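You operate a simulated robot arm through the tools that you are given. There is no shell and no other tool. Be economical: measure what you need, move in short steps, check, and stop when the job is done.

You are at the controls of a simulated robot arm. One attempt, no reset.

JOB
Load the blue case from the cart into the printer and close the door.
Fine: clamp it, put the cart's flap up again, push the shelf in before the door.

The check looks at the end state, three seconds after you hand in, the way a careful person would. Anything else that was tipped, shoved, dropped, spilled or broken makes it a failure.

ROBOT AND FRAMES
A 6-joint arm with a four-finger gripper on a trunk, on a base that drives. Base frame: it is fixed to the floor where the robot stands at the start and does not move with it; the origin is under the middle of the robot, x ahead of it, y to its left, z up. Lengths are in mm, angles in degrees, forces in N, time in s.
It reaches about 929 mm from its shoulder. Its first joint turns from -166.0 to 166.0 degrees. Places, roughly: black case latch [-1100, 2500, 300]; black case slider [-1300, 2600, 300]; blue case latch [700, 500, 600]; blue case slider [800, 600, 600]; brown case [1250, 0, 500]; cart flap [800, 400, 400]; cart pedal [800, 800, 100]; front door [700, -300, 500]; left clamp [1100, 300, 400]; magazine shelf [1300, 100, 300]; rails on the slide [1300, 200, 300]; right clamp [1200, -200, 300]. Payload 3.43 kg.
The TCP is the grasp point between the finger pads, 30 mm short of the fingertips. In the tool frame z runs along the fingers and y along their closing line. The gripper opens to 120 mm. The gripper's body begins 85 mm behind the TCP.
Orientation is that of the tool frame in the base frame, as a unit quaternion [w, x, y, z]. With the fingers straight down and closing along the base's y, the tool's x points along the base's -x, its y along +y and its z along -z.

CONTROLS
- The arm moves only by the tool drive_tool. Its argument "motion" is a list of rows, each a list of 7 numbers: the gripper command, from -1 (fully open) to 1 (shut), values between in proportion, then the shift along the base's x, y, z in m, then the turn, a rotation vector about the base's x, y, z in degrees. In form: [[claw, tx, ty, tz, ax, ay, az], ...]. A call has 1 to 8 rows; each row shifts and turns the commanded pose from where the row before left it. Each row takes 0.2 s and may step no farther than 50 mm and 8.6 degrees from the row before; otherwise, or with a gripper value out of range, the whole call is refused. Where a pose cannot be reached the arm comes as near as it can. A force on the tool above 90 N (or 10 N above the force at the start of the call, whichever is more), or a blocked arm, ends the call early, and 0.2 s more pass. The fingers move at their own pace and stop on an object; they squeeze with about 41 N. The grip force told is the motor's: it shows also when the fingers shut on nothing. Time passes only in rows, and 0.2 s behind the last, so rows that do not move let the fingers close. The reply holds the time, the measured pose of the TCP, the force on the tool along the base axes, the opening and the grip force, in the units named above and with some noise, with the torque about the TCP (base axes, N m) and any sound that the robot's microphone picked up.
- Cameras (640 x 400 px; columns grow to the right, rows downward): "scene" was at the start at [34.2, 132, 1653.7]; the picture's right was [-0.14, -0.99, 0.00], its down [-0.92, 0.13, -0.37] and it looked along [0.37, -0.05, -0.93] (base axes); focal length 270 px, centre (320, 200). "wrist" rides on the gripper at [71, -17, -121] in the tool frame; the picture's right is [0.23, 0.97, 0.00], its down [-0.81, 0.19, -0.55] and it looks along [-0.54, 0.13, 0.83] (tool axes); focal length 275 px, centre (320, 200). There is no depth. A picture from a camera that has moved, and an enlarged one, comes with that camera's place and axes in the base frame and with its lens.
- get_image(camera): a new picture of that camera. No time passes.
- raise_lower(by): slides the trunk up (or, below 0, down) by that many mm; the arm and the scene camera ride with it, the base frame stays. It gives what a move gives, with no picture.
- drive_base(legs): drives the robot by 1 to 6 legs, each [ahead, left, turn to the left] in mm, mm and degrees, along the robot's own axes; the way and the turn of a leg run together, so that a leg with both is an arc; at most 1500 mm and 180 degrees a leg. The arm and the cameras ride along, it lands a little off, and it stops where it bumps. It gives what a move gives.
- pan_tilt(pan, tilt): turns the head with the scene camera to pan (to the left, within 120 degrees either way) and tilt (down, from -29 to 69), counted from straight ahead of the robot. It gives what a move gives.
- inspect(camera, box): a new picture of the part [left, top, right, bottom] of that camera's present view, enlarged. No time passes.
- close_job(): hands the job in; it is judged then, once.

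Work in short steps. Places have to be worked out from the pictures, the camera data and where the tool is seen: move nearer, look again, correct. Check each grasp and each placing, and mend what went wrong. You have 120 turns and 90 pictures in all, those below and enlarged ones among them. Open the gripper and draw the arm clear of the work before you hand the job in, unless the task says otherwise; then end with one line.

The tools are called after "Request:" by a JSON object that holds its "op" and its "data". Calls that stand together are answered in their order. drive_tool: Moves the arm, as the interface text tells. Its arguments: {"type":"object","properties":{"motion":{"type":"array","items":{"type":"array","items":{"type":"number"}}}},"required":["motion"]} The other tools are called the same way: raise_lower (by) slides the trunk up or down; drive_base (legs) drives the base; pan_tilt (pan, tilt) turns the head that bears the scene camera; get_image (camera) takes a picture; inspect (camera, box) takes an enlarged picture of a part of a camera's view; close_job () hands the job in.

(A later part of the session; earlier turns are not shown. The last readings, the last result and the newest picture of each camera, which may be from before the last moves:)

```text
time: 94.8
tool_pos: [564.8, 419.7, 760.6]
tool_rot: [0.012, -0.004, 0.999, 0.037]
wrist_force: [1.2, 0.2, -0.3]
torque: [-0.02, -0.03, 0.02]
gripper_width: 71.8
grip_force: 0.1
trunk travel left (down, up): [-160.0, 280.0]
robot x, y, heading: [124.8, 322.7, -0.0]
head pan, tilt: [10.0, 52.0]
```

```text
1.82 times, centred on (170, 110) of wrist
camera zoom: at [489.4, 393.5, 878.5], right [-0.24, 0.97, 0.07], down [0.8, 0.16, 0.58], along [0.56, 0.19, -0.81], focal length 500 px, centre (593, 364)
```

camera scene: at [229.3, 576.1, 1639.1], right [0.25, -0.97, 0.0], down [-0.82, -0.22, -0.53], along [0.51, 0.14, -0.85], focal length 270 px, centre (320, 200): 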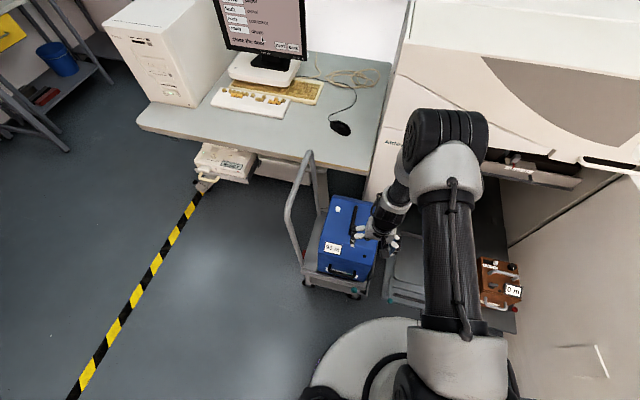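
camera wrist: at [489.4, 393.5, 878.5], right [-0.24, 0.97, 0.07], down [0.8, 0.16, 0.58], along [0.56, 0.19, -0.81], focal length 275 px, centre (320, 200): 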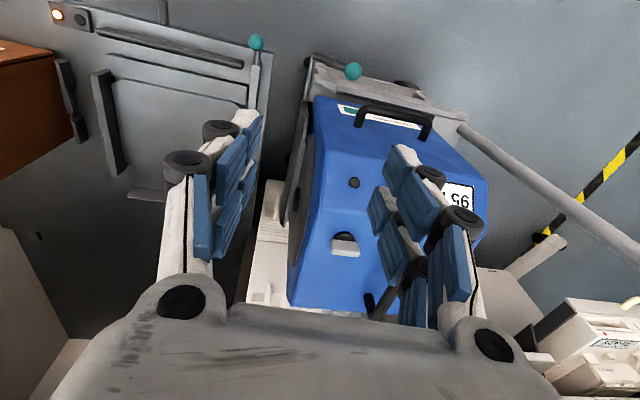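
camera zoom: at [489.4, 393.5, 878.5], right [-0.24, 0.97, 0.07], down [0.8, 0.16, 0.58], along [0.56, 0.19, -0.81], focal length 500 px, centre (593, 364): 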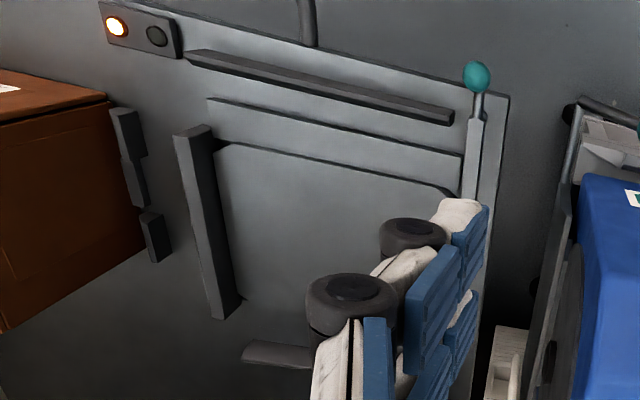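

The flap has a crank: a shaft along x at about y 430, z≈385, with the teal ball at about (563, 500, 388). I'll yaw the tool to look toward +y and view the flap from the shelf side, getting heights right.

Request:
{"op": "drive_tool", "data": {"motion": [[-0.2, -0.01, -0.02, 0, -0.5, 0, 8.2], [-0.2, -0.01, -0.02, 0, -0.5, 0, 8.2], [-0.2, -0.01, -0.02, 0, -0.5, 0, 8.2], [-0.2, -0.01, -0.02, 0, -0.5, 0, 8.2], [-0.2, -0.01, -0.02, 0, -0.5, 0, 8.2], [-0.2, 0, -0.02, 0, -0.5, 0, 8.2]]}}

Request:
{"op": "drive_tool", "data": {"motion": [[-0.2, 0, -0.02, 0, 0, 0, 8.2], [-0.2, 0, -0.02, 0, 0, 0, 8.2], [-0.2, 0, -0.02, 0, 0, 0, 8.2], [-0.2, 0, -0.02, 0, 0, 0, 8.2], [-0.2, 0.0, -0.02, -0.02, 0, 0, 8.0], [-0.2, 0.0, -0.01, -0.04, 0, 0, 0], [-0.2, 0.0, -0.01, -0.04, 0, 0, 0]]}}

Request:
{"op": "raise_lower", "data": {"by": -120}}

Request:
{"op": "get_image", "data": {"camera": "wrist"}}

```text
time: 96.2
tool_pos: [514.1, 297.7, 761.7]
tool_rot: [-0.005, -0.419, 0.908, 0.014]
wrist_force: [0.2, 0.4, -0.1]
torque: [-0.03, 0.01, -0.01]
gripper_width: 72.2
grip_force: 0.1
trunk travel left (down, up): [-160.0, 280.0]
robot x, y, heading: [123.3, 325.7, 0.0]
head pan, tilt: [10.0, 52.0]
```

```text
time: 97.8
tool_pos: [511.8, 197.5, 665.9]
tool_rot: [-0.007, -0.692, 0.722, 0.01]
wrist_force: [-0.4, 0.8, -0.4]
torque: [-0.02, 0.0, -0.01]
gripper_width: 72.0
grip_force: 0.1
out of reach, approached as far as the arm can: row 3, 4, 5
trunk travel left (down, up): [-160.0, 280.0]
robot x, y, heading: [126.4, 326.9, -0.0]
head pan, tilt: [10.0, 52.0]
```

```text
time: 99.3
tool_pos: [511.0, 197.2, 545.9]
tool_rot: [-0.006, -0.692, 0.722, 0.009]
wrist_force: [0.3, -0.8, 0.2]
torque: [0.03, -0.01, 0.01]
gripper_width: 72.0
grip_force: 0.1
trunk travel left (down, up): [-40.0, 400.0]
robot x, y, heading: [123.5, 327.4, 0.3]
head pan, tilt: [10.0, 52.0]
```

```text
30 pictures are left
camera wrist: at [527.6, 124.9, 665.1], right [-0.98, -0.19, 0.02], down [-0.14, 0.82, 0.56], along [-0.12, 0.55, -0.83], focal length 275 px, centre (320, 200)
```

wrist: 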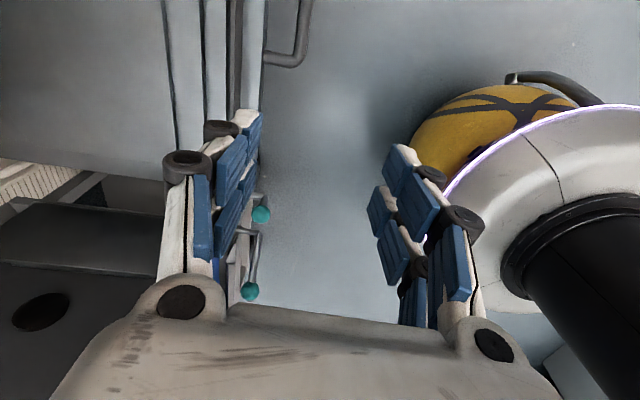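

The lever geometry agrees across views: hinge at (y 433, z 325), ball at (564, 500, 385), 45° up-left. Lowering the flap means swinging the ball over the top to y≈369. I'll go above the ball with the fingers closing along x.

Request:
{"op": "drive_tool", "data": {"motion": [[0, 0.0075, 0.043, 0, 0, 0, 2.5], [0, 0.0075, 0.043, 0, 0, 0, 0], [0, 0.0075, 0.043, 0, 0, 0, 0], [0, 0.0075, 0.043, 0, 0, 0, 0], [0, 0.0075, 0.043, 0, 0, 0, 0], [0, 0.0075, 0.043, 0, 0, 0, 0], [0, 0.0075, 0.043, 0, 0, 0, 0], [0, 0, 0, 0, 0, 0, 0]]}}

Request:
{"op": "get_image", "data": {"camera": "wrist"}}

```text
time: 101.1
tool_pos: [547.5, 478.5, 547.1]
tool_rot: [0.002, -0.707, 0.707, 0.015]
wrist_force: [-0.6, -0.5, -0.7]
torque: [-0.02, -0.02, -0.01]
gripper_width: 60.0
grip_force: 0.0
out of reach, approached as far as the arm can: row 1, 6, 7
trunk travel left (down, up): [-40.0, 400.0]
robot x, y, heading: [121.2, 328.8, -0.2]
head pan, tilt: [10.0, 52.0]
```

```text
29 pictures are left
camera wrist: at [566.2, 404.8, 664.4], right [-0.97, -0.23, 0.01], down [-0.18, 0.8, 0.58], along [-0.14, 0.56, -0.82], focal length 275 px, centre (320, 200)
```

wrist: 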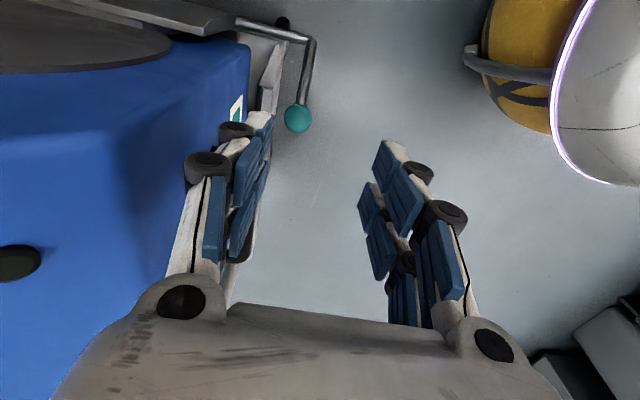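

Ball confirmed at (564, 500, 385). I'll nudge the base to bring the tool above it and lower partway.

Request:
{"op": "drive_base", "data": {"legs": [[18, 22, 0]]}}

Request:
{"op": "drive_tool", "data": {"motion": [[0, 0, 0, -0.04, 1, 0, 0], [0, 0, 0, -0.04, 0.8, 0, 0], [0, 0, 0, 0, 0, 0, 0]]}}

Request:
{"op": "get_image", "data": {"camera": "wrist"}}

```text
time: 102.0
tool_pos: [566.2, 501.1, 544.9]
tool_rot: [0.002, -0.707, 0.707, 0.016]
wrist_force: [-0.1, -0.1, -0.1]
torque: [0.0, 0.0, 0.01]
gripper_width: 59.8
grip_force: 0.0
trunk travel left (down, up): [-40.0, 400.0]
robot x, y, heading: [144.6, 348.1, 0.2]
head pan, tilt: [10.0, 52.0]
```

```text
time: 102.5
tool_pos: [574.3, 502.3, 503.6]
tool_rot: [-0.016, 0.707, -0.707, -0.021]
wrist_force: [-7.5, -5.4, 31.8]
torque: [0.35, -2.03, -0.06]
gripper_width: 62.1
grip_force: 0.1
trunk travel left (down, up): [-40.0, 400.0]
robot x, y, heading: [136.7, 345.6, 0.1]
head pan, tilt: [10.0, 52.0]
stopped in row 2: the force on the tool passed its limit at 110 N (the readings are from after the stop); the commanded pose is now the measured one
```

```text
28 pictures are left
camera wrist: at [591.2, 424.3, 619.6], right [-0.97, -0.23, -0.01], down [-0.19, 0.78, 0.6], along [-0.13, 0.58, -0.8], focal length 275 px, centre (320, 200)
```

wrist: 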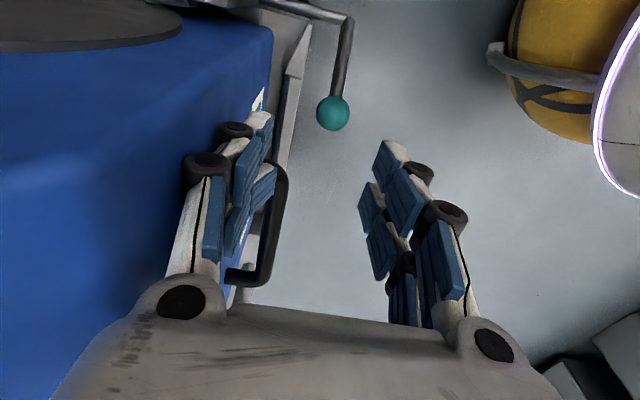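

A finger hit the case's front slope, so I must raise straight away. I'll use a slimmer approach: fingers spread along y, caging the ball with the gripper's thin side toward the case.

Request:
{"op": "drive_tool", "data": {"motion": [[-0.2, -0.01, 0, 0.04, 0, 0, 0], [-0.2, -0.03, 0, 0.03, 0, 0, 0], [-0.2, -0.01, 0, 0, 0, 0, -8.2], [-0.2, 0, 0, 0, 0, 0, -8.2], [-0.2, 0, 0, 0, 0, 0, -8.2], [-0.2, 0, 0, 0, 0, 0, -8.2], [-0.2, 0, 0, 0, 0, 0, -8.2], [-0.2, 0, 0, 0, 0, 0, -8.2]]}}

Request:
{"op": "drive_tool", "data": {"motion": [[-0.2, 0, 0, 0, 0, 0, -8.2], [-0.2, 0, 0, 0, 0, 0, -8.2], [-0.2, 0, 0, 0, 0, 0, -8.2], [-0.2, 0, 0, 0, 0, 0, -8.2], [-0.2, 0, 0, 0, 0, 0, -8.0]]}}

Request:
{"op": "get_image", "data": {"camera": "wrist"}}

```text
time: 104.3
tool_pos: [528.3, 503.5, 565.5]
tool_rot: [0.023, -0.347, 0.937, 0.014]
wrist_force: [-0.8, -0.6, 0.5]
torque: [0.02, 0.0, 0.01]
gripper_width: 72.0
grip_force: 0.1
out of reach, approached as far as the arm can: row 2
trunk travel left (down, up): [-40.0, 400.0]
robot x, y, heading: [143.4, 351.8, 0.0]
head pan, tilt: [10.0, 52.0]
```

```text
time: 105.5
tool_pos: [528.9, 504.0, 563.7]
tool_rot: [0.026, 0.0, 1.0, 0.006]
wrist_force: [0.2, 0.6, 1.4]
torque: [0.0, 0.0, -0.04]
gripper_width: 71.8
grip_force: 0.0
trunk travel left (down, up): [-40.0, 400.0]
robot x, y, heading: [143.5, 346.9, 0.1]
head pan, tilt: [10.0, 52.0]
```

```text
27 pictures are left
camera wrist: at [450.5, 484.4, 681.4], right [-0.23, 0.97, 0.0], down [0.78, 0.18, 0.6], along [0.58, 0.14, -0.8], focal length 275 px, centre (320, 200)
```

wrist: 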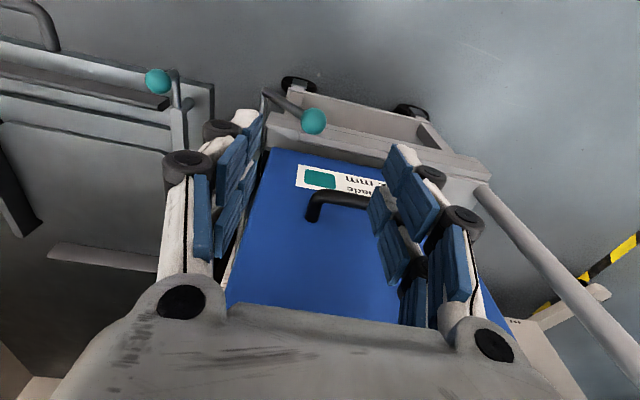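

Clear view: ball at about (561, 504, 385). I'll descend so the fingers cage it.

Request:
{"op": "drive_tool", "data": {"motion": [[-0.2, 0.016, 0, -0.04, 0, 0, 0], [-0.2, 0.016, 0, -0.04, 0, 0, 0], [-0.2, 0, 0, -0.04, 0, 0, 0], [-0.2, 0, 0, -0.035, 0, 0, 0], [-0.2, 0, 0, 0, 0, 0, 0]]}}

Request:
{"op": "get_image", "data": {"camera": "wrist"}}

```text
time: 106.7
tool_pos: [560.1, 499.8, 452.5]
tool_rot: [0.029, -0.002, 1.0, 0.002]
wrist_force: [0.1, 0.2, 0.5]
torque: [0.02, 0.02, 0.02]
gripper_width: 72.1
grip_force: 0.1
out of reach, approached as far as the arm can: row 2, 3, 4
trunk travel left (down, up): [-40.0, 400.0]
robot x, y, heading: [140.0, 345.8, 0.0]
head pan, tilt: [10.0, 52.0]
```

```text
26 pictures are left
camera wrist: at [481.7, 481.9, 569.3], right [-0.23, 0.97, -0.01], down [0.78, 0.19, 0.6], along [0.59, 0.13, -0.8], focal length 275 px, centre (320, 200)
```

wrist: 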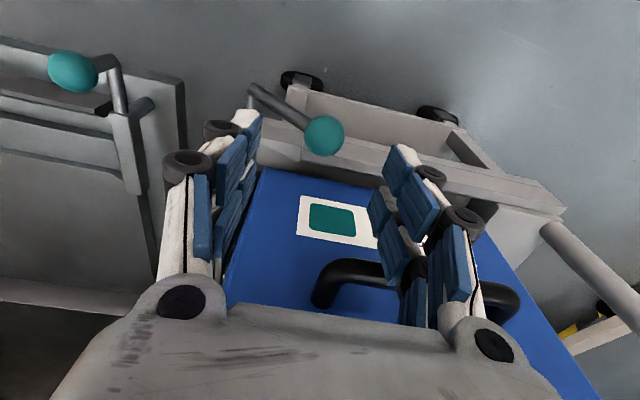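

The trunk has 40 mm left, and moving the base nearer helps it reach lower. I'll shift the base while keeping the tool over the ball.

Request:
{"op": "drive_tool", "data": {"motion": [[-0.2, -0.03, -0.01, 0, 0, 0, 0], [-0.2, -0.03, -0.01, 0, 0, 0, 0], [-0.2, 0, 0, 0, 0, 0, 0]]}}

Request:
{"op": "drive_base", "data": {"legs": [[60, 22, 0]]}}

Request:
{"op": "raise_lower", "data": {"by": -40}}

Request:
{"op": "drive_tool", "data": {"motion": [[-0.2, 0, 0, -0.01, 0, 0, 0], [-0.2, 0, 0, -0.01, 0, 0, 0], [-0.2, 0, 0, 0, 0, 0, 0]]}}

Request:
{"op": "get_image", "data": {"camera": "wrist"}}

```text
time: 107.5
tool_pos: [542.5, 481.5, 452.8]
tool_rot: [0.029, 0.0, 0.999, -0.013]
wrist_force: [-0.8, -0.5, 0.4]
torque: [-0.04, -0.04, 0.01]
gripper_width: 71.6
grip_force: 0.0
out of reach, approached as far as the arm can: row 1, 2
trunk travel left (down, up): [-40.0, 400.0]
robot x, y, heading: [145.3, 347.2, -0.0]
head pan, tilt: [10.0, 52.0]
```

```text
time: 108.5
tool_pos: [566.3, 496.6, 445.3]
tool_rot: [0.001, -0.009, 1.0, -0.016]
wrist_force: [0.4, -0.5, -0.1]
torque: [-0.01, 0.0, 0.01]
gripper_width: 72.0
grip_force: 0.0
trunk travel left (down, up): [-40.0, 400.0]
robot x, y, heading: [194.6, 368.7, 0.2]
head pan, tilt: [10.0, 52.0]
stopped in leg 1: the force on the tool passed its limit at 106 N (the readings are from after the stop); the commanded pose is now the measured one
```

```text
time: 109.3
tool_pos: [566.6, 496.5, 404.0]
tool_rot: [0.0, -0.008, 1.0, -0.016]
wrist_force: [-0.4, 0.8, -0.8]
torque: [0.09, 0.0, -0.02]
gripper_width: 71.9
grip_force: 0.0
trunk travel left (down, up): [0.0, 440.0]
robot x, y, heading: [195.6, 366.7, 0.2]
head pan, tilt: [10.0, 52.0]
```

```text
time: 110.2
tool_pos: [566.1, 494.6, 388.4]
tool_rot: [0.004, -0.009, 1.0, -0.014]
wrist_force: [-13.1, -5.1, 43.3]
torque: [2.51, -2.22, 0.46]
gripper_width: 71.9
grip_force: 0.1
trunk travel left (down, up): [0.0, 440.0]
robot x, y, heading: [197.5, 370.5, 0.1]
head pan, tilt: [10.0, 52.0]
```

```text
25 pictures are left
camera wrist: at [493.3, 480.8, 508.3], right [-0.25, 0.97, -0.03], down [0.8, 0.22, 0.55], along [0.54, 0.11, -0.83], focal length 275 px, centre (320, 200)
```

wrist: 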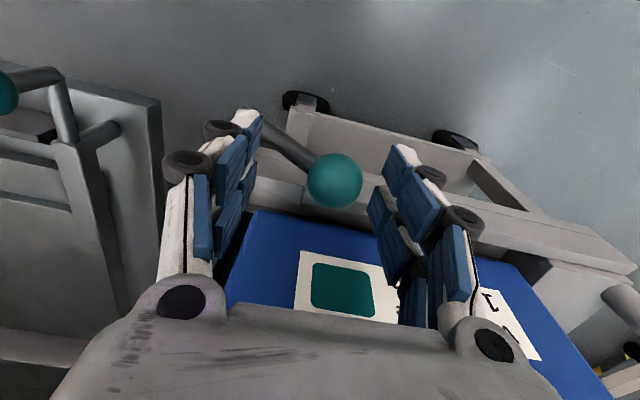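

The hand is pressing on the case's front handle (y>510, x≈580–600, z≈490). I'll lift, back off and pitch so the hand leans toward the robot.

Request:
{"op": "drive_tool", "data": {"motion": [[-0.2, -0.01, -0.004, 0.02, 0, 0, 0], [-0.2, -0.02, -0.004, 0.02, 0, -7, 0], [-0.2, 0, 0, 0, 0, -8, 0], [-0.2, 0, 0, 0, 0, -8, 0], [-0.2, 0, 0, 0, 0, 0, 0]]}}

Request:
{"op": "get_image", "data": {"camera": "wrist"}}

```text
time: 111.3
tool_pos: [541.1, 488.6, 416.0]
tool_rot: [0.202, -0.004, 0.979, -0.016]
wrist_force: [-0.6, 0.3, -0.5]
torque: [0.01, -0.06, 0.0]
gripper_width: 72.0
grip_force: 0.2
out of reach, approached as far as the arm can: row 1
trunk travel left (down, up): [0.0, 440.0]
robot x, y, heading: [190.9, 369.2, 0.1]
head pan, tilt: [10.0, 52.0]
```

```text
24 pictures are left
camera wrist: at [427.3, 474.2, 498.9], right [-0.21, 0.97, -0.12], down [0.53, 0.22, 0.82], along [0.82, 0.11, -0.56], focal length 275 px, centre (320, 200)
```

wrist: 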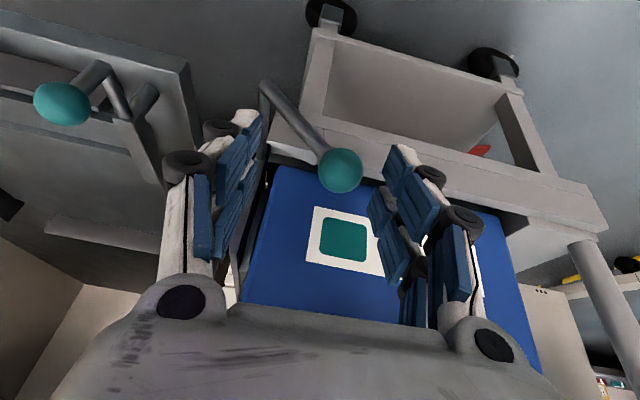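

The ball is at about (561, 501, 383) and nothing has shifted. I'll move in, narrow the cage to 46 mm, then begin the swing.

Request:
{"op": "drive_tool", "data": {"motion": [[-0.2, 0.008, 0.012, 0, 0, 0, 0], [-0.2, 0.008, 0, -0.02, 0, 0, 0], [0.23, 0, 0, -0.005, 0, 0, 0], [0.23, 0, 0, 0, 0, 0, 0], [0.23, 0, 0, 0, 0, 0, 0]]}}

Request:
{"op": "drive_tool", "data": {"motion": [[0.23, 0, -0.012, 0.01, 0, 0, 0], [0.23, 0, -0.012, 0.01, 0, 0, 0], [0.23, 0, -0.011, 0.006, 0, 0, 0], [0.23, 0, -0.011, 0.004, 0, 0, 0]]}}

Request:
{"op": "get_image", "data": {"camera": "wrist"}}

```text
time: 112.5
tool_pos: [557.4, 499.9, 389.7]
tool_rot: [0.201, -0.005, 0.979, -0.018]
wrist_force: [1.2, -0.5, 0.2]
torque: [0.03, -0.01, 0.0]
gripper_width: 46.6
grip_force: 0.6
trunk travel left (down, up): [0.0, 440.0]
robot x, y, heading: [197.3, 366.3, 0.2]
head pan, tilt: [10.0, 52.0]
```

```text
time: 113.5
tool_pos: [555.8, 455.3, 421.3]
tool_rot: [0.2, -0.005, 0.98, -0.017]
wrist_force: [0.4, 0.0, -0.7]
torque: [0.0, 0.03, 0.04]
gripper_width: 46.0
grip_force: 0.0
trunk travel left (down, up): [0.0, 440.0]
robot x, y, heading: [196.1, 368.9, 0.1]
head pan, tilt: [10.0, 52.0]
```

```text
23 pictures are left
camera wrist: at [443.4, 440.1, 504.5], right [-0.21, 0.97, -0.12], down [0.53, 0.22, 0.82], along [0.82, 0.11, -0.56], focal length 275 px, centre (320, 200)
```

wrist: 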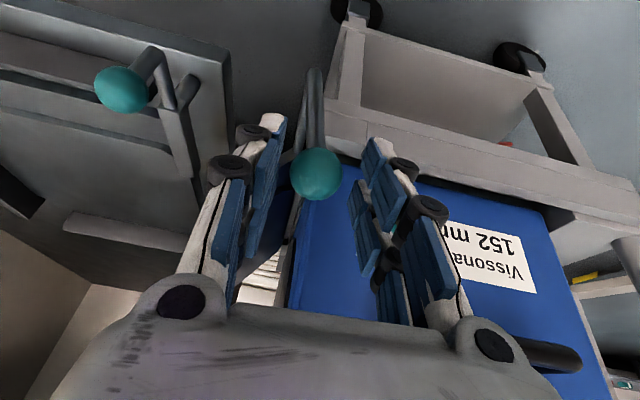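

The lever is turning with the tool. I'll continue over the top and down to the other side.

Request:
{"op": "drive_tool", "data": {"motion": [[0.23, 0, -0.015, 0.002, 0, 0, 0], [0.23, 0, -0.015, 0, 0, 0, 0], [0.23, 0, -0.015, -0.003, 0, 0, 0], [0.23, 0, -0.014, -0.007, 0, 0, 0], [0.23, 0, -0.013, -0.009, 0, 0, 0], [0.23, 0, -0.012, -0.01, 0, 0, 0]]}}

Request:
{"op": "get_image", "data": {"camera": "wrist"}}

```text
time: 115.0
tool_pos: [561.4, 377.2, 397.2]
tool_rot: [0.207, -0.012, 0.978, -0.013]
wrist_force: [4.3, 58.3, 46.2]
torque: [3.37, -0.19, -0.25]
gripper_width: 100.8
grip_force: 40.8
trunk travel left (down, up): [0.0, 440.0]
robot x, y, heading: [198.2, 369.2, 0.1]
head pan, tilt: [10.0, 52.0]
```

```text
22 pictures are left
camera wrist: at [447.0, 359.5, 479.2], right [-0.23, 0.97, -0.12], down [0.51, 0.23, 0.83], along [0.83, 0.13, -0.55], focal length 275 px, centre (320, 200)
```

wrist: 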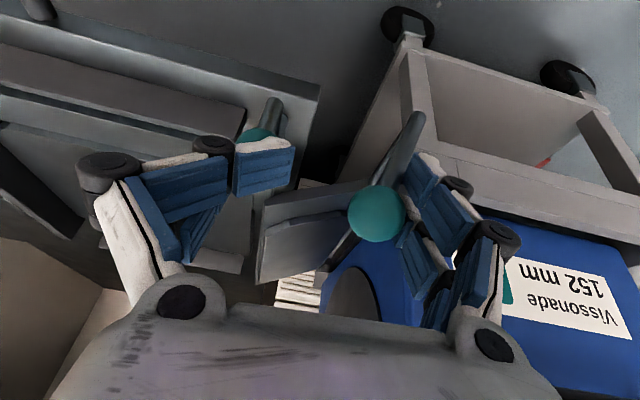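

The flap has swung about 67°, but the left finger is pressing on the shelf's clamp knob. Raise clear and look.

Request:
{"op": "drive_tool", "data": {"motion": [[0.23, 0, 0.01, 0.02, 0, 0, 0], [0.23, 0, 0.005, 0.04, 0, 0, 0], [0.23, 0, 0, 0.04, 0, 0, 0], [0.23, -0.02, 0, 0.03, 0, 0, 0], [0.23, 0, 0, 0, 0, 0, 0]]}}

Request:
{"op": "get_image", "data": {"camera": "wrist"}}

```text
time: 116.2
tool_pos: [536.0, 387.3, 523.4]
tool_rot: [0.201, -0.004, 0.98, -0.017]
wrist_force: [0.0, -0.8, 0.8]
torque: [-0.03, 0.0, 0.02]
gripper_width: 46.4
grip_force: 0.1
trunk travel left (down, up): [0.0, 440.0]
robot x, y, heading: [197.2, 368.7, 0.3]
head pan, tilt: [10.0, 52.0]
```

```text
21 pictures are left
camera wrist: at [422.5, 371.5, 606.8], right [-0.21, 0.97, -0.12], down [0.53, 0.22, 0.82], along [0.82, 0.11, -0.56], focal length 275 px, centre (320, 200)
```

wrist: 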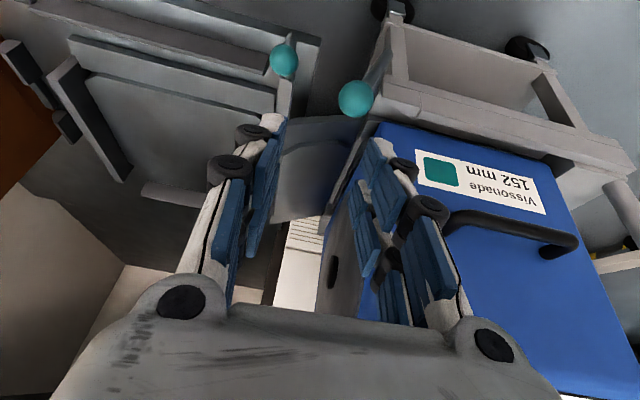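

The flap appears to bridge cart and shelf now. I'll zoom in to check how it sits and where the clamp is.

Request:
{"op": "inspect", "data": {"camera": "wrist", "box": [220, 20, 420, 240]}}

```text
1.82 times, centred on (320, 130) of wrist
camera zoom: at [422.5, 371.5, 606.8], right [-0.21, 0.97, -0.12], down [0.53, 0.22, 0.82], along [0.82, 0.11, -0.56], focal length 500 px, centre (320, 327)
```

zoom: 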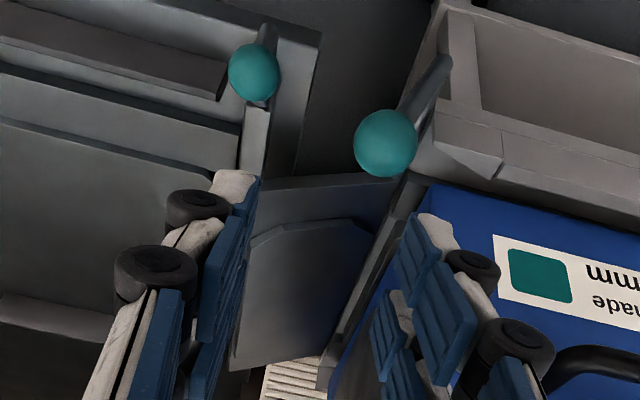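

The flap's free edge is still high (about y 351, z 377; hinge z 326). I'll press it down gently with closed fingers from above.

Request:
{"op": "drive_tool", "data": {"motion": [[1, 0.04, -0.004, 0, 0, 0, 0], [1, 0.04, -0.004, 0, 0, 0, 0], [1, 0.04, -0.004, 0, 0, 5, 0], [1, 0.03, -0.004, -0.02, 0, 5, 0], [1, 0, -0.003, -0.04, 0, 5, 0], [1, 0, 0, -0.03, 0, 0, 0], [1, 0, 0, 0, 0, 0, 0]]}}

Request:
{"op": "drive_tool", "data": {"motion": [[1, 0, 0, -0.01, 0, 0, 0], [1, 0, 0, -0.01, 0, 0, 0], [1, 0, 0, -0.01, 0, 0, 0], [1, 0, 0, -0.01, 0, 0, 0], [1, 0, 0, -0.01, 0, 0, 0]]}}

Request:
{"op": "get_image", "data": {"camera": "wrist"}}

```text
time: 117.8
tool_pos: [686.8, 367.1, 435.5]
tool_rot: [0.072, -0.007, 0.997, -0.015]
wrist_force: [0.1, 0.5, 0.2]
torque: [0.01, -0.02, 0.05]
gripper_width: 0.0
grip_force: 33.1
trunk travel left (down, up): [0.0, 440.0]
robot x, y, heading: [196.2, 366.9, -0.3]
head pan, tilt: [10.0, 52.0]
```

```text
time: 118.9
tool_pos: [687.8, 367.0, 396.1]
tool_rot: [0.071, -0.007, 0.997, -0.019]
wrist_force: [-30.2, 8.1, 77.5]
torque: [-0.5, 0.94, -0.26]
gripper_width: 0.0
grip_force: 33.1
trunk travel left (down, up): [0.0, 440.0]
robot x, y, heading: [195.1, 369.9, 0.0]
head pan, tilt: [10.0, 52.0]
stopped in row 5: the force on the tool passed its limit at 115 N (the readings are from after the stop); the commanded pose is now the measured one
```

```text
19 pictures are left
camera wrist: at [599.3, 353.4, 505.2], right [-0.24, 0.97, -0.07], down [0.72, 0.23, 0.65], along [0.65, 0.1, -0.75], focal length 275 px, centre (320, 200)
```

wrist: 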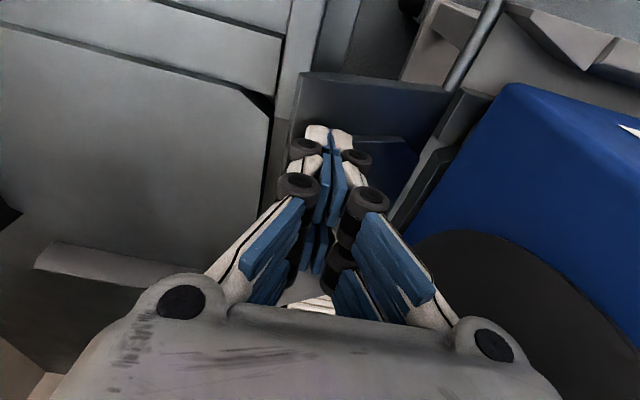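

The flap is firmly blocked at z≈366, apparently resting on the shelf's left clamp bar, which stands up. So the clamp must be opened first. I'll back off and take a close look at it.

Request:
{"op": "drive_tool", "data": {"motion": [[0, 0, 0, 0.04, 0, 0, 0], [0, -0.02, 0, 0.04, 0, 0, 0], [0, -0.045, -0.01, 0, 0, 0, 0], [0, -0.045, -0.01, 0, 0, 0, 0], [0, -0.045, 0.0, 0.0, 0, 0, 0], [0, -0.02, 0.0, 0.04, 0, 0, 0], [0, 0.0, 0.0, 0.04, 0, 0, 0]]}}

Request:
{"op": "inspect", "data": {"camera": "wrist", "box": [200, 0, 440, 200]}}

```text
time: 120.5
tool_pos: [520.9, 340.1, 531.1]
tool_rot: [0.071, -0.006, 0.997, -0.018]
wrist_force: [-1.0, -0.3, -0.1]
torque: [0.0, -0.01, -0.01]
gripper_width: 60.1
grip_force: 0.0
out of reach, approached as far as the arm can: row 2
trunk travel left (down, up): [0.0, 440.0]
robot x, y, heading: [196.5, 368.4, -0.1]
head pan, tilt: [10.0, 52.0]
```

```text
2.00 times, centred on (320, 100) of wrist
camera zoom: at [433.4, 326.1, 640.9], right [-0.24, 0.97, -0.07], down [0.72, 0.22, 0.65], along [0.65, 0.11, -0.75], focal length 551 px, centre (320, 400)
```

zoom: 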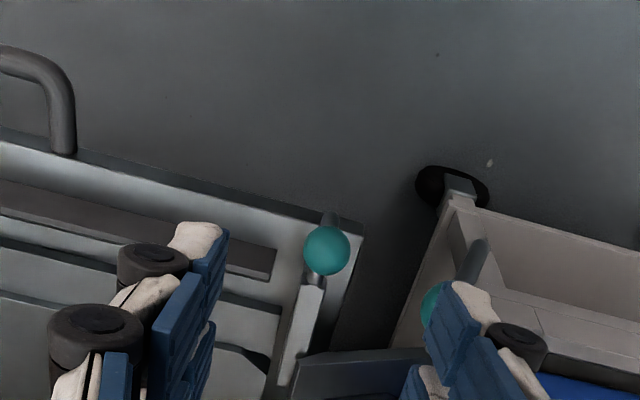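

The clamp's lever ball stands straight up at about (556, 343, 388), its shaft at z≈312. I'll cage it with the fingers and try swinging it, first inward (−y).

Request:
{"op": "drive_tool", "data": {"motion": [[0.23, 0.015, 0.002, -0.03, 0, -5, 0], [0.23, 0.015, 0, -0.04, 0, -5, 0], [0.23, 0.0, 0, -0.04, 0, 0, 0], [0.23, 0, 0, -0.02, 0, 0, 0], [0.23, 0, 0, 0, 0, 0, 0]]}}

Request:
{"op": "get_image", "data": {"camera": "wrist"}}

```text
time: 121.7
tool_pos: [553.5, 344.1, 399.8]
tool_rot: [0.157, -0.005, 0.987, -0.018]
wrist_force: [0.0, 0.2, 0.0]
torque: [-0.01, 0.0, 0.02]
gripper_width: 45.9
grip_force: 0.1
trunk travel left (down, up): [0.0, 440.0]
robot x, y, heading: [198.5, 365.2, 0.1]
head pan, tilt: [10.0, 52.0]
```

```text
17 pictures are left
camera wrist: at [446.6, 330.3, 493.8], right [-0.22, 0.97, -0.11], down [0.6, 0.22, 0.77], along [0.77, 0.11, -0.63], focal length 275 px, centre (320, 200)
```

wrist: 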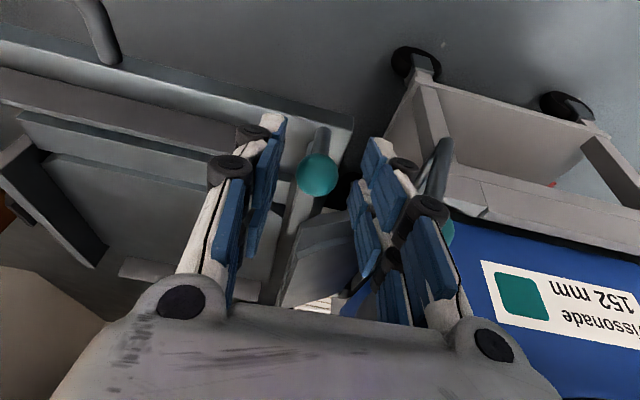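

Ball is caged. Push inward (−y) in small steps watching the force.

Request:
{"op": "drive_tool", "data": {"motion": [[0.23, 0, -0.012, 0, 0, 0, 0], [0.23, 0, -0.012, -0.003, 0, 0, 0], [0.23, 0, -0.012, -0.005, 0, 0, 0], [0.23, 0, 0, 0, 0, 0, 0]]}}

```text
time: 122.7
tool_pos: [551.6, 309.8, 394.7]
tool_rot: [0.157, -0.004, 0.987, -0.019]
wrist_force: [1.4, 3.0, -0.1]
torque: [0.04, 0.03, 0.01]
gripper_width: 48.0
grip_force: 1.5
trunk travel left (down, up): [0.0, 440.0]
robot x, y, heading: [198.0, 367.3, 0.1]
head pan, tilt: [10.0, 52.0]
```

It swings inward freely at about 3 N. I'll continue the arc down.

Request:
{"op": "drive_tool", "data": {"motion": [[0.23, 0, -0.01, -0.007, 0, 0, 0], [0.23, 0, -0.009, -0.009, 0, 0, 0], [0.23, 0, -0.007, -0.011, 0, 0, 0], [0.23, 0, -0.005, -0.012, 0, 0, 0], [0.23, 0, -0.003, -0.012, 0, 0, 0], [0.23, 0, 0, 0, 0, 0, 0]]}}

Request:
{"op": "get_image", "data": {"camera": "wrist"}}

```text
time: 124.1
tool_pos: [551.8, 274.8, 344.8]
tool_rot: [0.157, -0.005, 0.987, -0.018]
wrist_force: [0.2, 0.1, 0.3]
torque: [0.02, 0.0, 0.0]
gripper_width: 46.4
grip_force: 0.0
trunk travel left (down, up): [0.0, 440.0]
robot x, y, heading: [197.3, 366.0, -0.0]
head pan, tilt: [10.0, 52.0]
```

```text
16 pictures are left
camera wrist: at [445.7, 260.5, 437.8], right [-0.22, 0.97, -0.11], down [0.6, 0.22, 0.77], along [0.77, 0.11, -0.63], focal length 275 px, centre (320, 200)
```

wrist: 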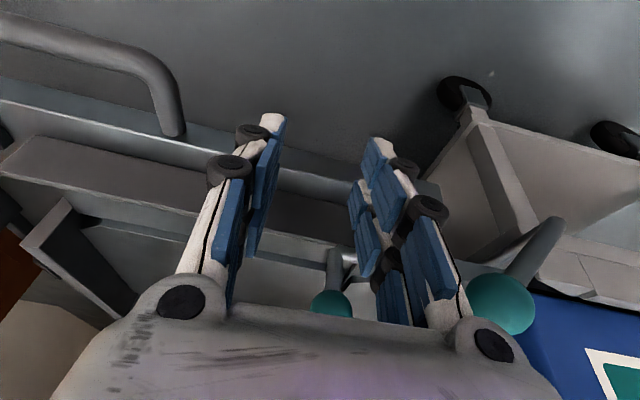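

The ball now sits nearer the palm, so the clamp stopped at some angle. Move straight up and view the result from above.

Request:
{"op": "drive_tool", "data": {"motion": [[0.23, 0, 0.004, 0.03, 0, 0, 0], [0.1, 0, 0.004, 0.04, 0, 0, 0], [0.1, 0, 0, 0.045, 0, 0, 0], [0.1, -0.02, 0, 0.045, 0, 0, 0], [0.1, -0.03, 0.03, 0.02, 0, 0, 0], [0.1, -0.02, 0.03, 0.02, 0, 0, 0]]}}

Request:
{"op": "inspect", "data": {"camera": "wrist", "box": [160, 20, 440, 230]}}

```text
time: 125.5
tool_pos: [482.0, 341.7, 545.9]
tool_rot: [0.157, -0.005, 0.987, -0.019]
wrist_force: [0.0, 0.1, -0.2]
torque: [-0.01, 0.01, 0.01]
gripper_width: 54.1
grip_force: 0.1
trunk travel left (down, up): [0.0, 440.0]
robot x, y, heading: [197.3, 370.3, 0.1]
head pan, tilt: [10.0, 52.0]
```

```text
1.90 times, centred on (300, 125) of wrist
camera zoom: at [376.3, 328.1, 637.2], right [-0.22, 0.97, -0.11], down [0.6, 0.22, 0.77], along [0.77, 0.11, -0.63], focal length 524 px, centre (358, 343)
```

zoom: 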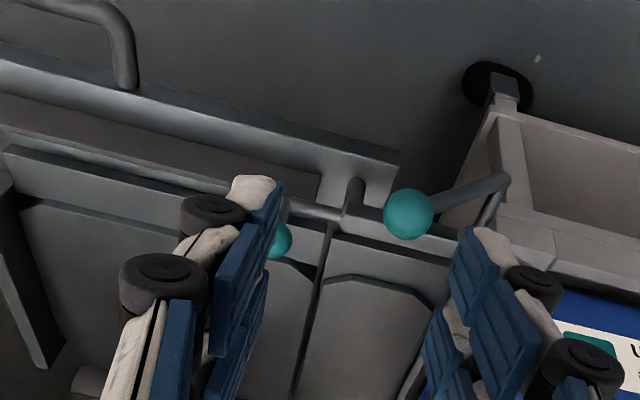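

The flap now lies flat onto the shelf. I need to see the clamp lever's new place from another angle, so I'll check with the scene camera.

Request:
{"op": "inspect", "data": {"camera": "scene", "box": [270, 210, 470, 350]}}

```text
2.86 times, centred on (370, 280) of scene
camera zoom: at [247.4, 521.5, 1486.6], right [0.18, -0.98, 0.0], down [-0.78, -0.14, -0.62], along [0.61, 0.11, -0.79], focal length 771 px, centre (177, -29)
```

zoom: 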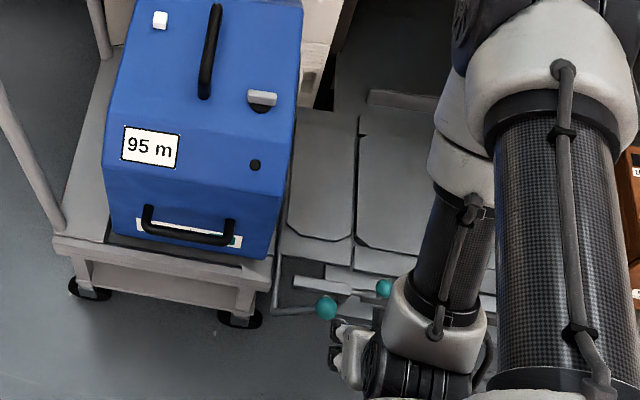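

Now it's clear: the clamp swung about a vertical pivot and the way is free. The flap and shelf plate are level and aligned in x within 3 mm. Next: raise the trunk, straighten the tool, reposition the base, and grip the top handle to slide the case in −y by about 350 mm.

Request:
{"op": "raise_lower", "data": {"by": 165}}

Request:
{"op": "drive_base", "data": {"legs": [[78, 30, 0]]}}

Request:
{"op": "drive_tool", "data": {"motion": [[-0.2, 0.03, 0.025, 0.005, 0, 6, 0], [-0.2, 0.035, 0.03, 0.005, 0, 6, 0], [-0.2, 0.035, 0.03, 0, 0, 6, 0], [-0.2, 0.035, 0.03, 0, 0, 0, 0], [-0.2, 0.035, 0.03, 0, 0, 0, 0], [-0.2, 0.02, 0.03, 0, 0, 0, 0], [-0.2, 0.015, 0.025, 0, 0, 0, 0], [-0.2, 0, 0, 0, 0, 0, 0]]}}

Request:
{"op": "get_image", "data": {"camera": "wrist"}}

```text
time: 127.4
tool_pos: [481.7, 341.6, 708.8]
tool_rot: [0.157, -0.004, 0.987, -0.019]
wrist_force: [0.0, -0.9, 0.6]
torque: [-0.03, 0.01, -0.03]
gripper_width: 54.1
grip_force: 0.0
trunk travel left (down, up): [-165.0, 275.0]
robot x, y, heading: [196.7, 368.8, 0.2]
head pan, tilt: [10.0, 52.0]
```

```text
time: 128.5
tool_pos: [560.6, 371.8, 708.5]
tool_rot: [0.156, -0.006, 0.988, -0.019]
wrist_force: [0.6, 0.0, -0.4]
torque: [-0.03, 0.03, -0.01]
gripper_width: 54.0
grip_force: 0.0
trunk travel left (down, up): [-165.0, 275.0]
robot x, y, heading: [269.3, 396.2, -0.2]
head pan, tilt: [10.0, 52.0]
```

```text
time: 130.3
tool_pos: [732.6, 535.3, 718.8]
tool_rot: [0.007, -0.008, 1.0, -0.025]
wrist_force: [1.1, -0.9, -0.9]
torque: [0.02, -0.01, -0.02]
gripper_width: 71.9
grip_force: 0.2
out of reach, approached as far as the arm can: row 4, 5, 7
trunk travel left (down, up): [-165.0, 275.0]
robot x, y, heading: [276.3, 399.2, 0.1]
head pan, tilt: [10.0, 52.0]
```

```text
13 pictures are left
camera wrist: at [657.6, 522.3, 839.5], right [-0.25, 0.97, -0.05], down [0.8, 0.23, 0.55], along [0.55, 0.1, -0.83], focal length 275 px, centre (320, 200)
```

wrist: 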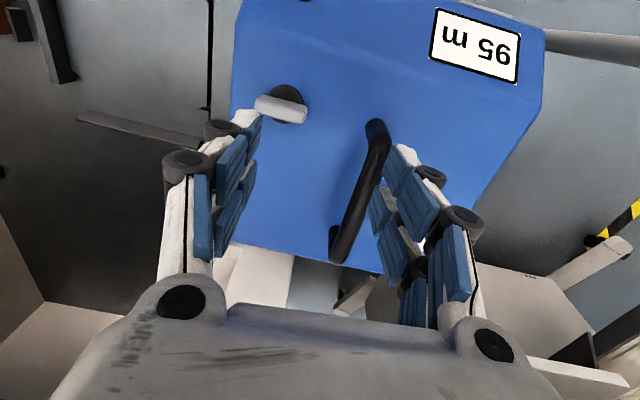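

The handle middle is at about (764, 574, 652). I'll shift the base 22 mm ahead and 25 mm left, finish with the arm, descend and close.

Request:
{"op": "drive_base", "data": {"legs": [[22, 27, 0]]}}

Request:
{"op": "drive_tool", "data": {"motion": [[-0.2, 0.01, 0.01, -0.02, 0, 0, 0], [-0.2, 0, 0, -0.03, 0, 0, 0], [-0.2, 0, 0, 0, 0, 0, 0]]}}

Request:
{"op": "get_image", "data": {"camera": "wrist"}}

```text
time: 131.2
tool_pos: [754.0, 562.6, 719.4]
tool_rot: [0.007, -0.009, 1.0, -0.025]
wrist_force: [0.0, -0.3, -0.2]
torque: [-0.02, 0.03, -0.02]
gripper_width: 71.8
grip_force: 0.2
trunk travel left (down, up): [-165.0, 275.0]
robot x, y, heading: [293.5, 428.8, 0.2]
head pan, tilt: [10.0, 52.0]
```

```text
time: 132.0
tool_pos: [762.8, 572.5, 669.3]
tool_rot: [0.011, -0.008, 1.0, -0.028]
wrist_force: [-0.2, 0.1, 0.5]
torque: [-0.04, 0.01, 0.01]
gripper_width: 72.0
grip_force: 0.1
trunk travel left (down, up): [-165.0, 275.0]
robot x, y, heading: [296.6, 424.5, -0.1]
head pan, tilt: [10.0, 52.0]
```

```text
12 pictures are left
camera wrist: at [687.8, 559.8, 789.1], right [-0.25, 0.97, -0.06], down [0.8, 0.24, 0.56], along [0.55, 0.09, -0.83], focal length 275 px, centre (320, 200)
```

wrist: 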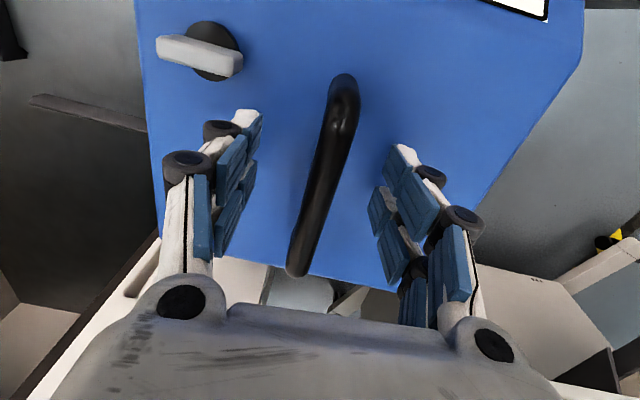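

The handle is centred between the fingers. Lower 11 mm and close.

Request:
{"op": "drive_tool", "data": {"motion": [[-0.2, 0, 0.001, -0.011, 0, 0, 0], [0.3, 0, 0, 0, 0, 0, 0], [0.9, 0, 0, 0, 0, 0, 0], [0.9, 0, 0, 0, 0, 0, 0], [0.9, 0, 0, 0, 0, 0, 0], [0.9, 0, 0, 0, 0, 0, 0]]}}

Request:
{"op": "drive_tool", "data": {"motion": [[0.9, 0, 0, 0.002, 0, 0, 0], [0.9, 0, -0.008, 0.002, 0, 0, 0], [0.9, 0, -0.008, 0, 0, 0, 0], [0.9, 0, 0, 0, 0, 0, 0]]}}

```text
time: 133.4
tool_pos: [762.6, 572.0, 658.7]
tool_rot: [0.012, -0.007, 0.999, -0.029]
wrist_force: [0.6, -6.0, 0.0]
torque: [-0.07, 0.06, -0.52]
gripper_width: 15.0
grip_force: 28.8
trunk travel left (down, up): [-165.0, 275.0]
robot x, y, heading: [297.2, 425.4, 0.0]
head pan, tilt: [10.0, 52.0]
```

```text
time: 134.4
tool_pos: [762.4, 555.9, 659.6]
tool_rot: [0.006, -0.008, 1.0, -0.029]
wrist_force: [-5.1, -1.5, 0.5]
torque: [0.02, 0.18, -0.11]
gripper_width: 14.4
grip_force: 41.1
trunk travel left (down, up): [-165.0, 275.0]
robot x, y, heading: [295.4, 429.1, 0.2]
head pan, tilt: [10.0, 52.0]
```

The case seems to slide with very little force. I'll continue 60 mm and check visually.

Request:
{"op": "drive_tool", "data": {"motion": [[0.9, 0, -0.015, 0, 0, 0, 0], [0.9, 0, -0.015, 0, 0, 0, 0], [0.9, 0, -0.015, 0, 0, 0, 0], [0.9, 0, -0.015, 0, 0, 0, 0], [0.9, 0, 0, 0, 0, 0, 0]]}}

Request:
{"op": "inspect", "data": {"camera": "scene", "box": [230, 150, 470, 330]}}

```text
time: 135.6
tool_pos: [761.3, 496.7, 660.9]
tool_rot: [0.005, -0.006, 1.0, -0.026]
wrist_force: [-6.3, -5.7, -0.2]
torque: [-0.11, -0.11, -0.97]
gripper_width: 14.2
grip_force: 41.1
trunk travel left (down, up): [-165.0, 275.0]
robot x, y, heading: [297.2, 425.7, 0.1]
head pan, tilt: [10.0, 52.0]
```

```text
2.22 times, centred on (350, 240) of scene
camera zoom: at [350.5, 578.2, 1651.4], right [0.18, -0.98, 0.0], down [-0.78, -0.14, -0.61], along [0.6, 0.11, -0.79], focal length 600 px, centre (253, 111)
```

zoom: 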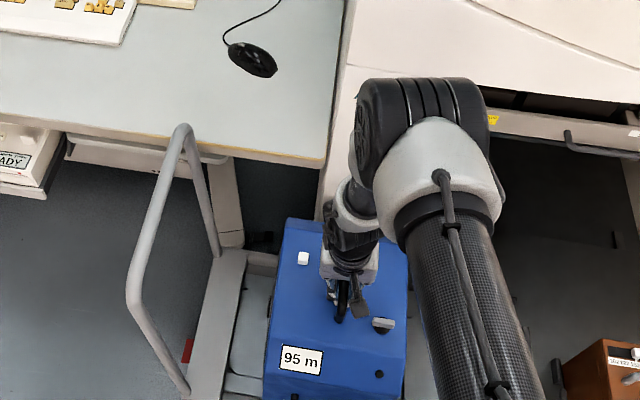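

It slides well. Continue in stages toward the stop.

Request:
{"op": "drive_tool", "data": {"motion": [[0.9, 0, -0.015, 0, 0, 0, 0], [0.9, 0, -0.015, 0, 0, 0, 0], [0.9, 0, -0.015, 0, 0, 0, 0], [0.9, 0, -0.015, 0, 0, 0, 0], [0.9, 0, -0.015, 0, 0, 0, 0], [0.9, 0, -0.015, 0, 0, 0, 0], [0.9, 0, -0.015, 0, 0, 0, 0], [0.9, 0, 0, 0, 0, 0, 0]]}}

```text
time: 137.4
tool_pos: [762.5, 391.1, 661.2]
tool_rot: [0.004, -0.008, 1.0, -0.024]
wrist_force: [-9.7, -5.3, -0.4]
torque: [-0.01, -0.09, -0.45]
gripper_width: 14.8
grip_force: 40.3
trunk travel left (down, up): [-165.0, 275.0]
robot x, y, heading: [295.4, 423.4, 0.3]
head pan, tilt: [10.0, 52.0]
```

Request:
{"op": "drive_tool", "data": {"motion": [[0.9, 0, -0.015, 0, 0, 0, 0], [0.9, 0, -0.015, 0, 0, 0, 0], [0.9, 0, -0.015, 0, 0, 0, 0], [0.9, 0, -0.015, 0, 0, 0, 0], [0.9, 0, -0.015, 0, 0, 0, 0], [0.9, 0, -0.015, 0, 0, 0, 0], [0.9, 0, 0, 0, 0, 0, 0]]}}

Request:
{"op": "get_image", "data": {"camera": "scene"}}

```text
time: 139.0
tool_pos: [762.6, 303.7, 659.8]
tool_rot: [0.008, -0.009, 1.0, -0.029]
wrist_force: [0.3, -3.2, -0.6]
torque: [0.03, 0.26, -0.03]
gripper_width: 14.7
grip_force: 40.7
out of reach, approached as far as the arm can: row 6
trunk travel left (down, up): [-165.0, 275.0]
robot x, y, heading: [296.7, 423.1, 0.2]
head pan, tilt: [10.0, 52.0]
```

```text
10 pictures are left
camera scene: at [351.3, 577.2, 1651.5], right [0.18, -0.98, 0.0], down [-0.78, -0.14, -0.61], along [0.6, 0.11, -0.79], focal length 270 px, centre (320, 200)
```

scene: 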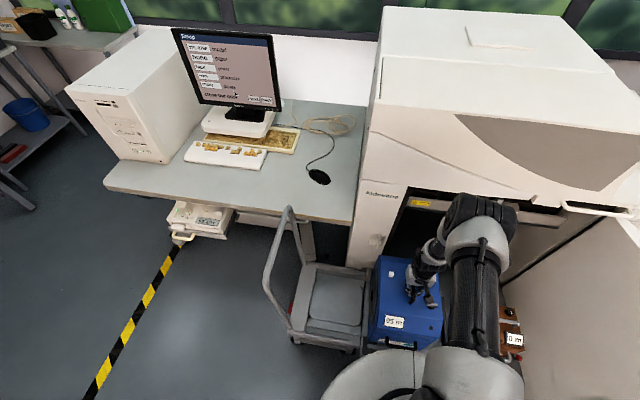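

The case has crossed onto the shelf. The arm is at its reach, so I'll pull the rest by driving the base right in steps.

Request:
{"op": "drive_base", "data": {"legs": [[0, -55, 0]]}}

Request:
{"op": "drive_base", "data": {"legs": [[0, -20, 0]]}}

```text
time: 139.9
tool_pos: [762.1, 250.8, 661.1]
tool_rot: [0.008, -0.008, 1.0, -0.029]
wrist_force: [-2.8, -0.1, 0.9]
torque: [0.0, -0.58, 0.13]
gripper_width: 14.7
grip_force: 41.2
trunk travel left (down, up): [-165.0, 275.0]
robot x, y, heading: [295.2, 369.3, 0.3]
head pan, tilt: [10.0, 52.0]
```

```text
time: 140.7
tool_pos: [760.0, 232.0, 660.6]
tool_rot: [0.007, -0.01, 0.999, -0.029]
wrist_force: [0.0, 4.2, 0.2]
torque: [-0.08, 0.82, 0.06]
gripper_width: 14.7
grip_force: 40.6
trunk travel left (down, up): [-165.0, 275.0]
robot x, y, heading: [297.3, 352.4, -0.0]
head pan, tilt: [10.0, 52.0]
```

Request:
{"op": "drive_tool", "data": {"motion": [[0.9, 0, -0.006, 0, 0, 0, 0], [0.9, 0, -0.006, 0, 0, 0, 0], [0.9, 0, 0, 0, 0, 0, 0]]}}

Request:
{"op": "drive_tool", "data": {"motion": [[0.9, 0, -0.006, 0, 0, 0, 0], [0.9, 0, -0.006, 0, 0, 0, 0], [0.9, 0, 0, 0, 0, 0, 0]]}}

```text
time: 141.5
tool_pos: [758.7, 221.0, 661.2]
tool_rot: [0.007, -0.009, 0.999, -0.032]
wrist_force: [-1.1, 2.7, 0.9]
torque: [-0.07, 0.54, -0.05]
gripper_width: 14.4
grip_force: 40.9
trunk travel left (down, up): [-165.0, 275.0]
robot x, y, heading: [294.7, 351.0, 0.5]
head pan, tilt: [10.0, 52.0]
```

```text
time: 142.3
tool_pos: [758.8, 209.6, 661.0]
tool_rot: [0.008, -0.008, 0.999, -0.034]
wrist_force: [-3.7, -0.5, -0.4]
torque: [-0.12, 0.77, -0.05]
gripper_width: 14.4
grip_force: 40.7
trunk travel left (down, up): [-165.0, 275.0]
robot x, y, heading: [296.0, 352.7, -0.0]
head pan, tilt: [10.0, 52.0]
```

No stop felt yet, so continue with small steps.

Request:
{"op": "drive_tool", "data": {"motion": [[0.9, 0, -0.005, 0, 0, 0, 0], [0.9, 0, -0.005, 0, 0, 0, 0], [0.9, 0, 0, 0, 0, 0, 0]]}}

Request:
{"op": "drive_tool", "data": {"motion": [[0.9, 0, -0.005, 0, 0, 0, 0], [0.9, 0, -0.005, 0, 0, 0, 0], [0.9, 0, 0, 0, 0, 0, 0]]}}

Request:
{"op": "inspect", "data": {"camera": "scene", "box": [330, 230, 530, 380]}}

```text
time: 143.1
tool_pos: [755.5, 204.7, 661.2]
tool_rot: [0.01, -0.01, 0.999, -0.035]
wrist_force: [8.4, 20.2, 0.4]
torque: [-0.1, 0.19, -0.6]
gripper_width: 14.7
grip_force: 40.8
out of reach, approached as far as the arm can: row 1
trunk travel left (down, up): [-165.0, 275.0]
robot x, y, heading: [294.5, 349.2, 0.3]
head pan, tilt: [10.0, 52.0]
```

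```text
time: 143.9
tool_pos: [752.7, 196.2, 664.0]
tool_rot: [0.011, -0.009, 0.999, -0.035]
wrist_force: [14.7, 25.7, -6.7]
torque: [-0.23, 0.82, -0.61]
gripper_width: 14.9
grip_force: 40.5
out of reach, approached as far as the arm can: row 1
trunk travel left (down, up): [-165.0, 275.0]
robot x, y, heading: [298.5, 350.5, 0.4]
head pan, tilt: [10.0, 52.0]
```

```text
2.67 times, centred on (430, 305) of scene
camera zoom: at [350.1, 506.4, 1651.4], right [0.18, -0.98, 0.0], down [-0.78, -0.14, -0.61], along [0.6, 0.11, -0.79], focal length 720 px, centre (27, -80)
```

zoom: 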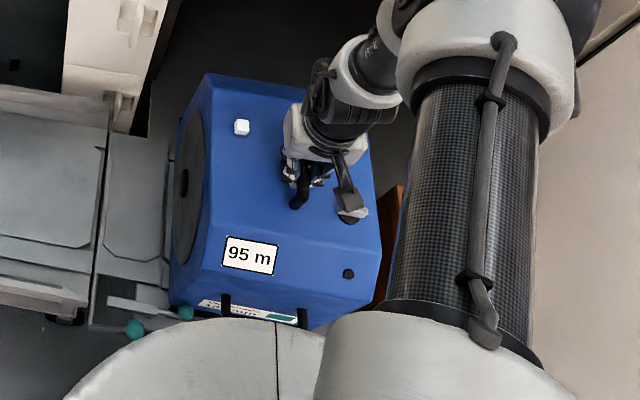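

The stop is felt (20+ N) with the handle at y≈205, so the case is seated against the right stop. I'll ease off, release, rise, and back away to reach the clamp ball, which I judge at (596, 298, 385). It closes by a −90° turn about pivot (600, 343).

Request:
{"op": "drive_tool", "data": {"motion": [[0.9, 0.004, 0.006, -0.003, 0, 0, 0], [-0.2, 0, 0, 0, 0, 0, 0], [-0.2, 0, 0, 0, 0, 0, 0], [-0.2, 0, 0, 0, 0, 0, 0], [-0.2, 0, 0, 0.03, 0, 0, 0], [-0.2, 0, 0, 0.03, 0, 0, 0]]}}

Request:
{"op": "drive_base", "data": {"legs": [[-75, -20, 0]]}}

Request:
{"op": "drive_tool", "data": {"motion": [[-0.2, -0.04, 0.02, 0.01, 0, 0, 0], [-0.2, -0.04, 0.02, 0, 0, -6, 0], [-0.2, -0.04, 0.02, 0, 0, -7, 0], [-0.2, -0.03, 0.02, 0, 0, -7, 0], [-0.2, 0, 0.015, 0, 0, -7, 0], [-0.2, 0, 0, 0, 0, -4, 0], [-0.2, 0, 0, 0, 0, 0, 0]]}}

```text
time: 145.3
tool_pos: [754.0, 200.8, 719.4]
tool_rot: [0.009, -0.008, 0.999, -0.034]
wrist_force: [0.0, 0.5, 0.6]
torque: [0.04, -0.01, 0.03]
gripper_width: 72.1
grip_force: 0.0
trunk travel left (down, up): [-165.0, 275.0]
robot x, y, heading: [297.1, 349.0, 0.3]
head pan, tilt: [10.0, 52.0]
```

```text
time: 146.3
tool_pos: [678.7, 182.1, 721.1]
tool_rot: [0.01, -0.009, 0.999, -0.035]
wrist_force: [0.1, -1.7, 0.1]
torque: [0.01, -0.04, 0.0]
gripper_width: 72.0
grip_force: 0.1
trunk travel left (down, up): [-165.0, 275.0]
robot x, y, heading: [221.1, 331.7, 0.4]
head pan, tilt: [10.0, 52.0]
```

```text
time: 147.9
tool_pos: [545.2, 250.3, 729.9]
tool_rot: [0.235, 0.004, 0.97, -0.065]
wrist_force: [0.3, -0.5, -0.1]
torque: [0.02, 0.02, -0.04]
gripper_width: 71.7
grip_force: 0.0
out of reach, approached as far as the arm can: row 1, 2
trunk travel left (down, up): [-165.0, 275.0]
robot x, y, heading: [222.5, 332.3, 0.5]
head pan, tilt: [10.0, 52.0]
```

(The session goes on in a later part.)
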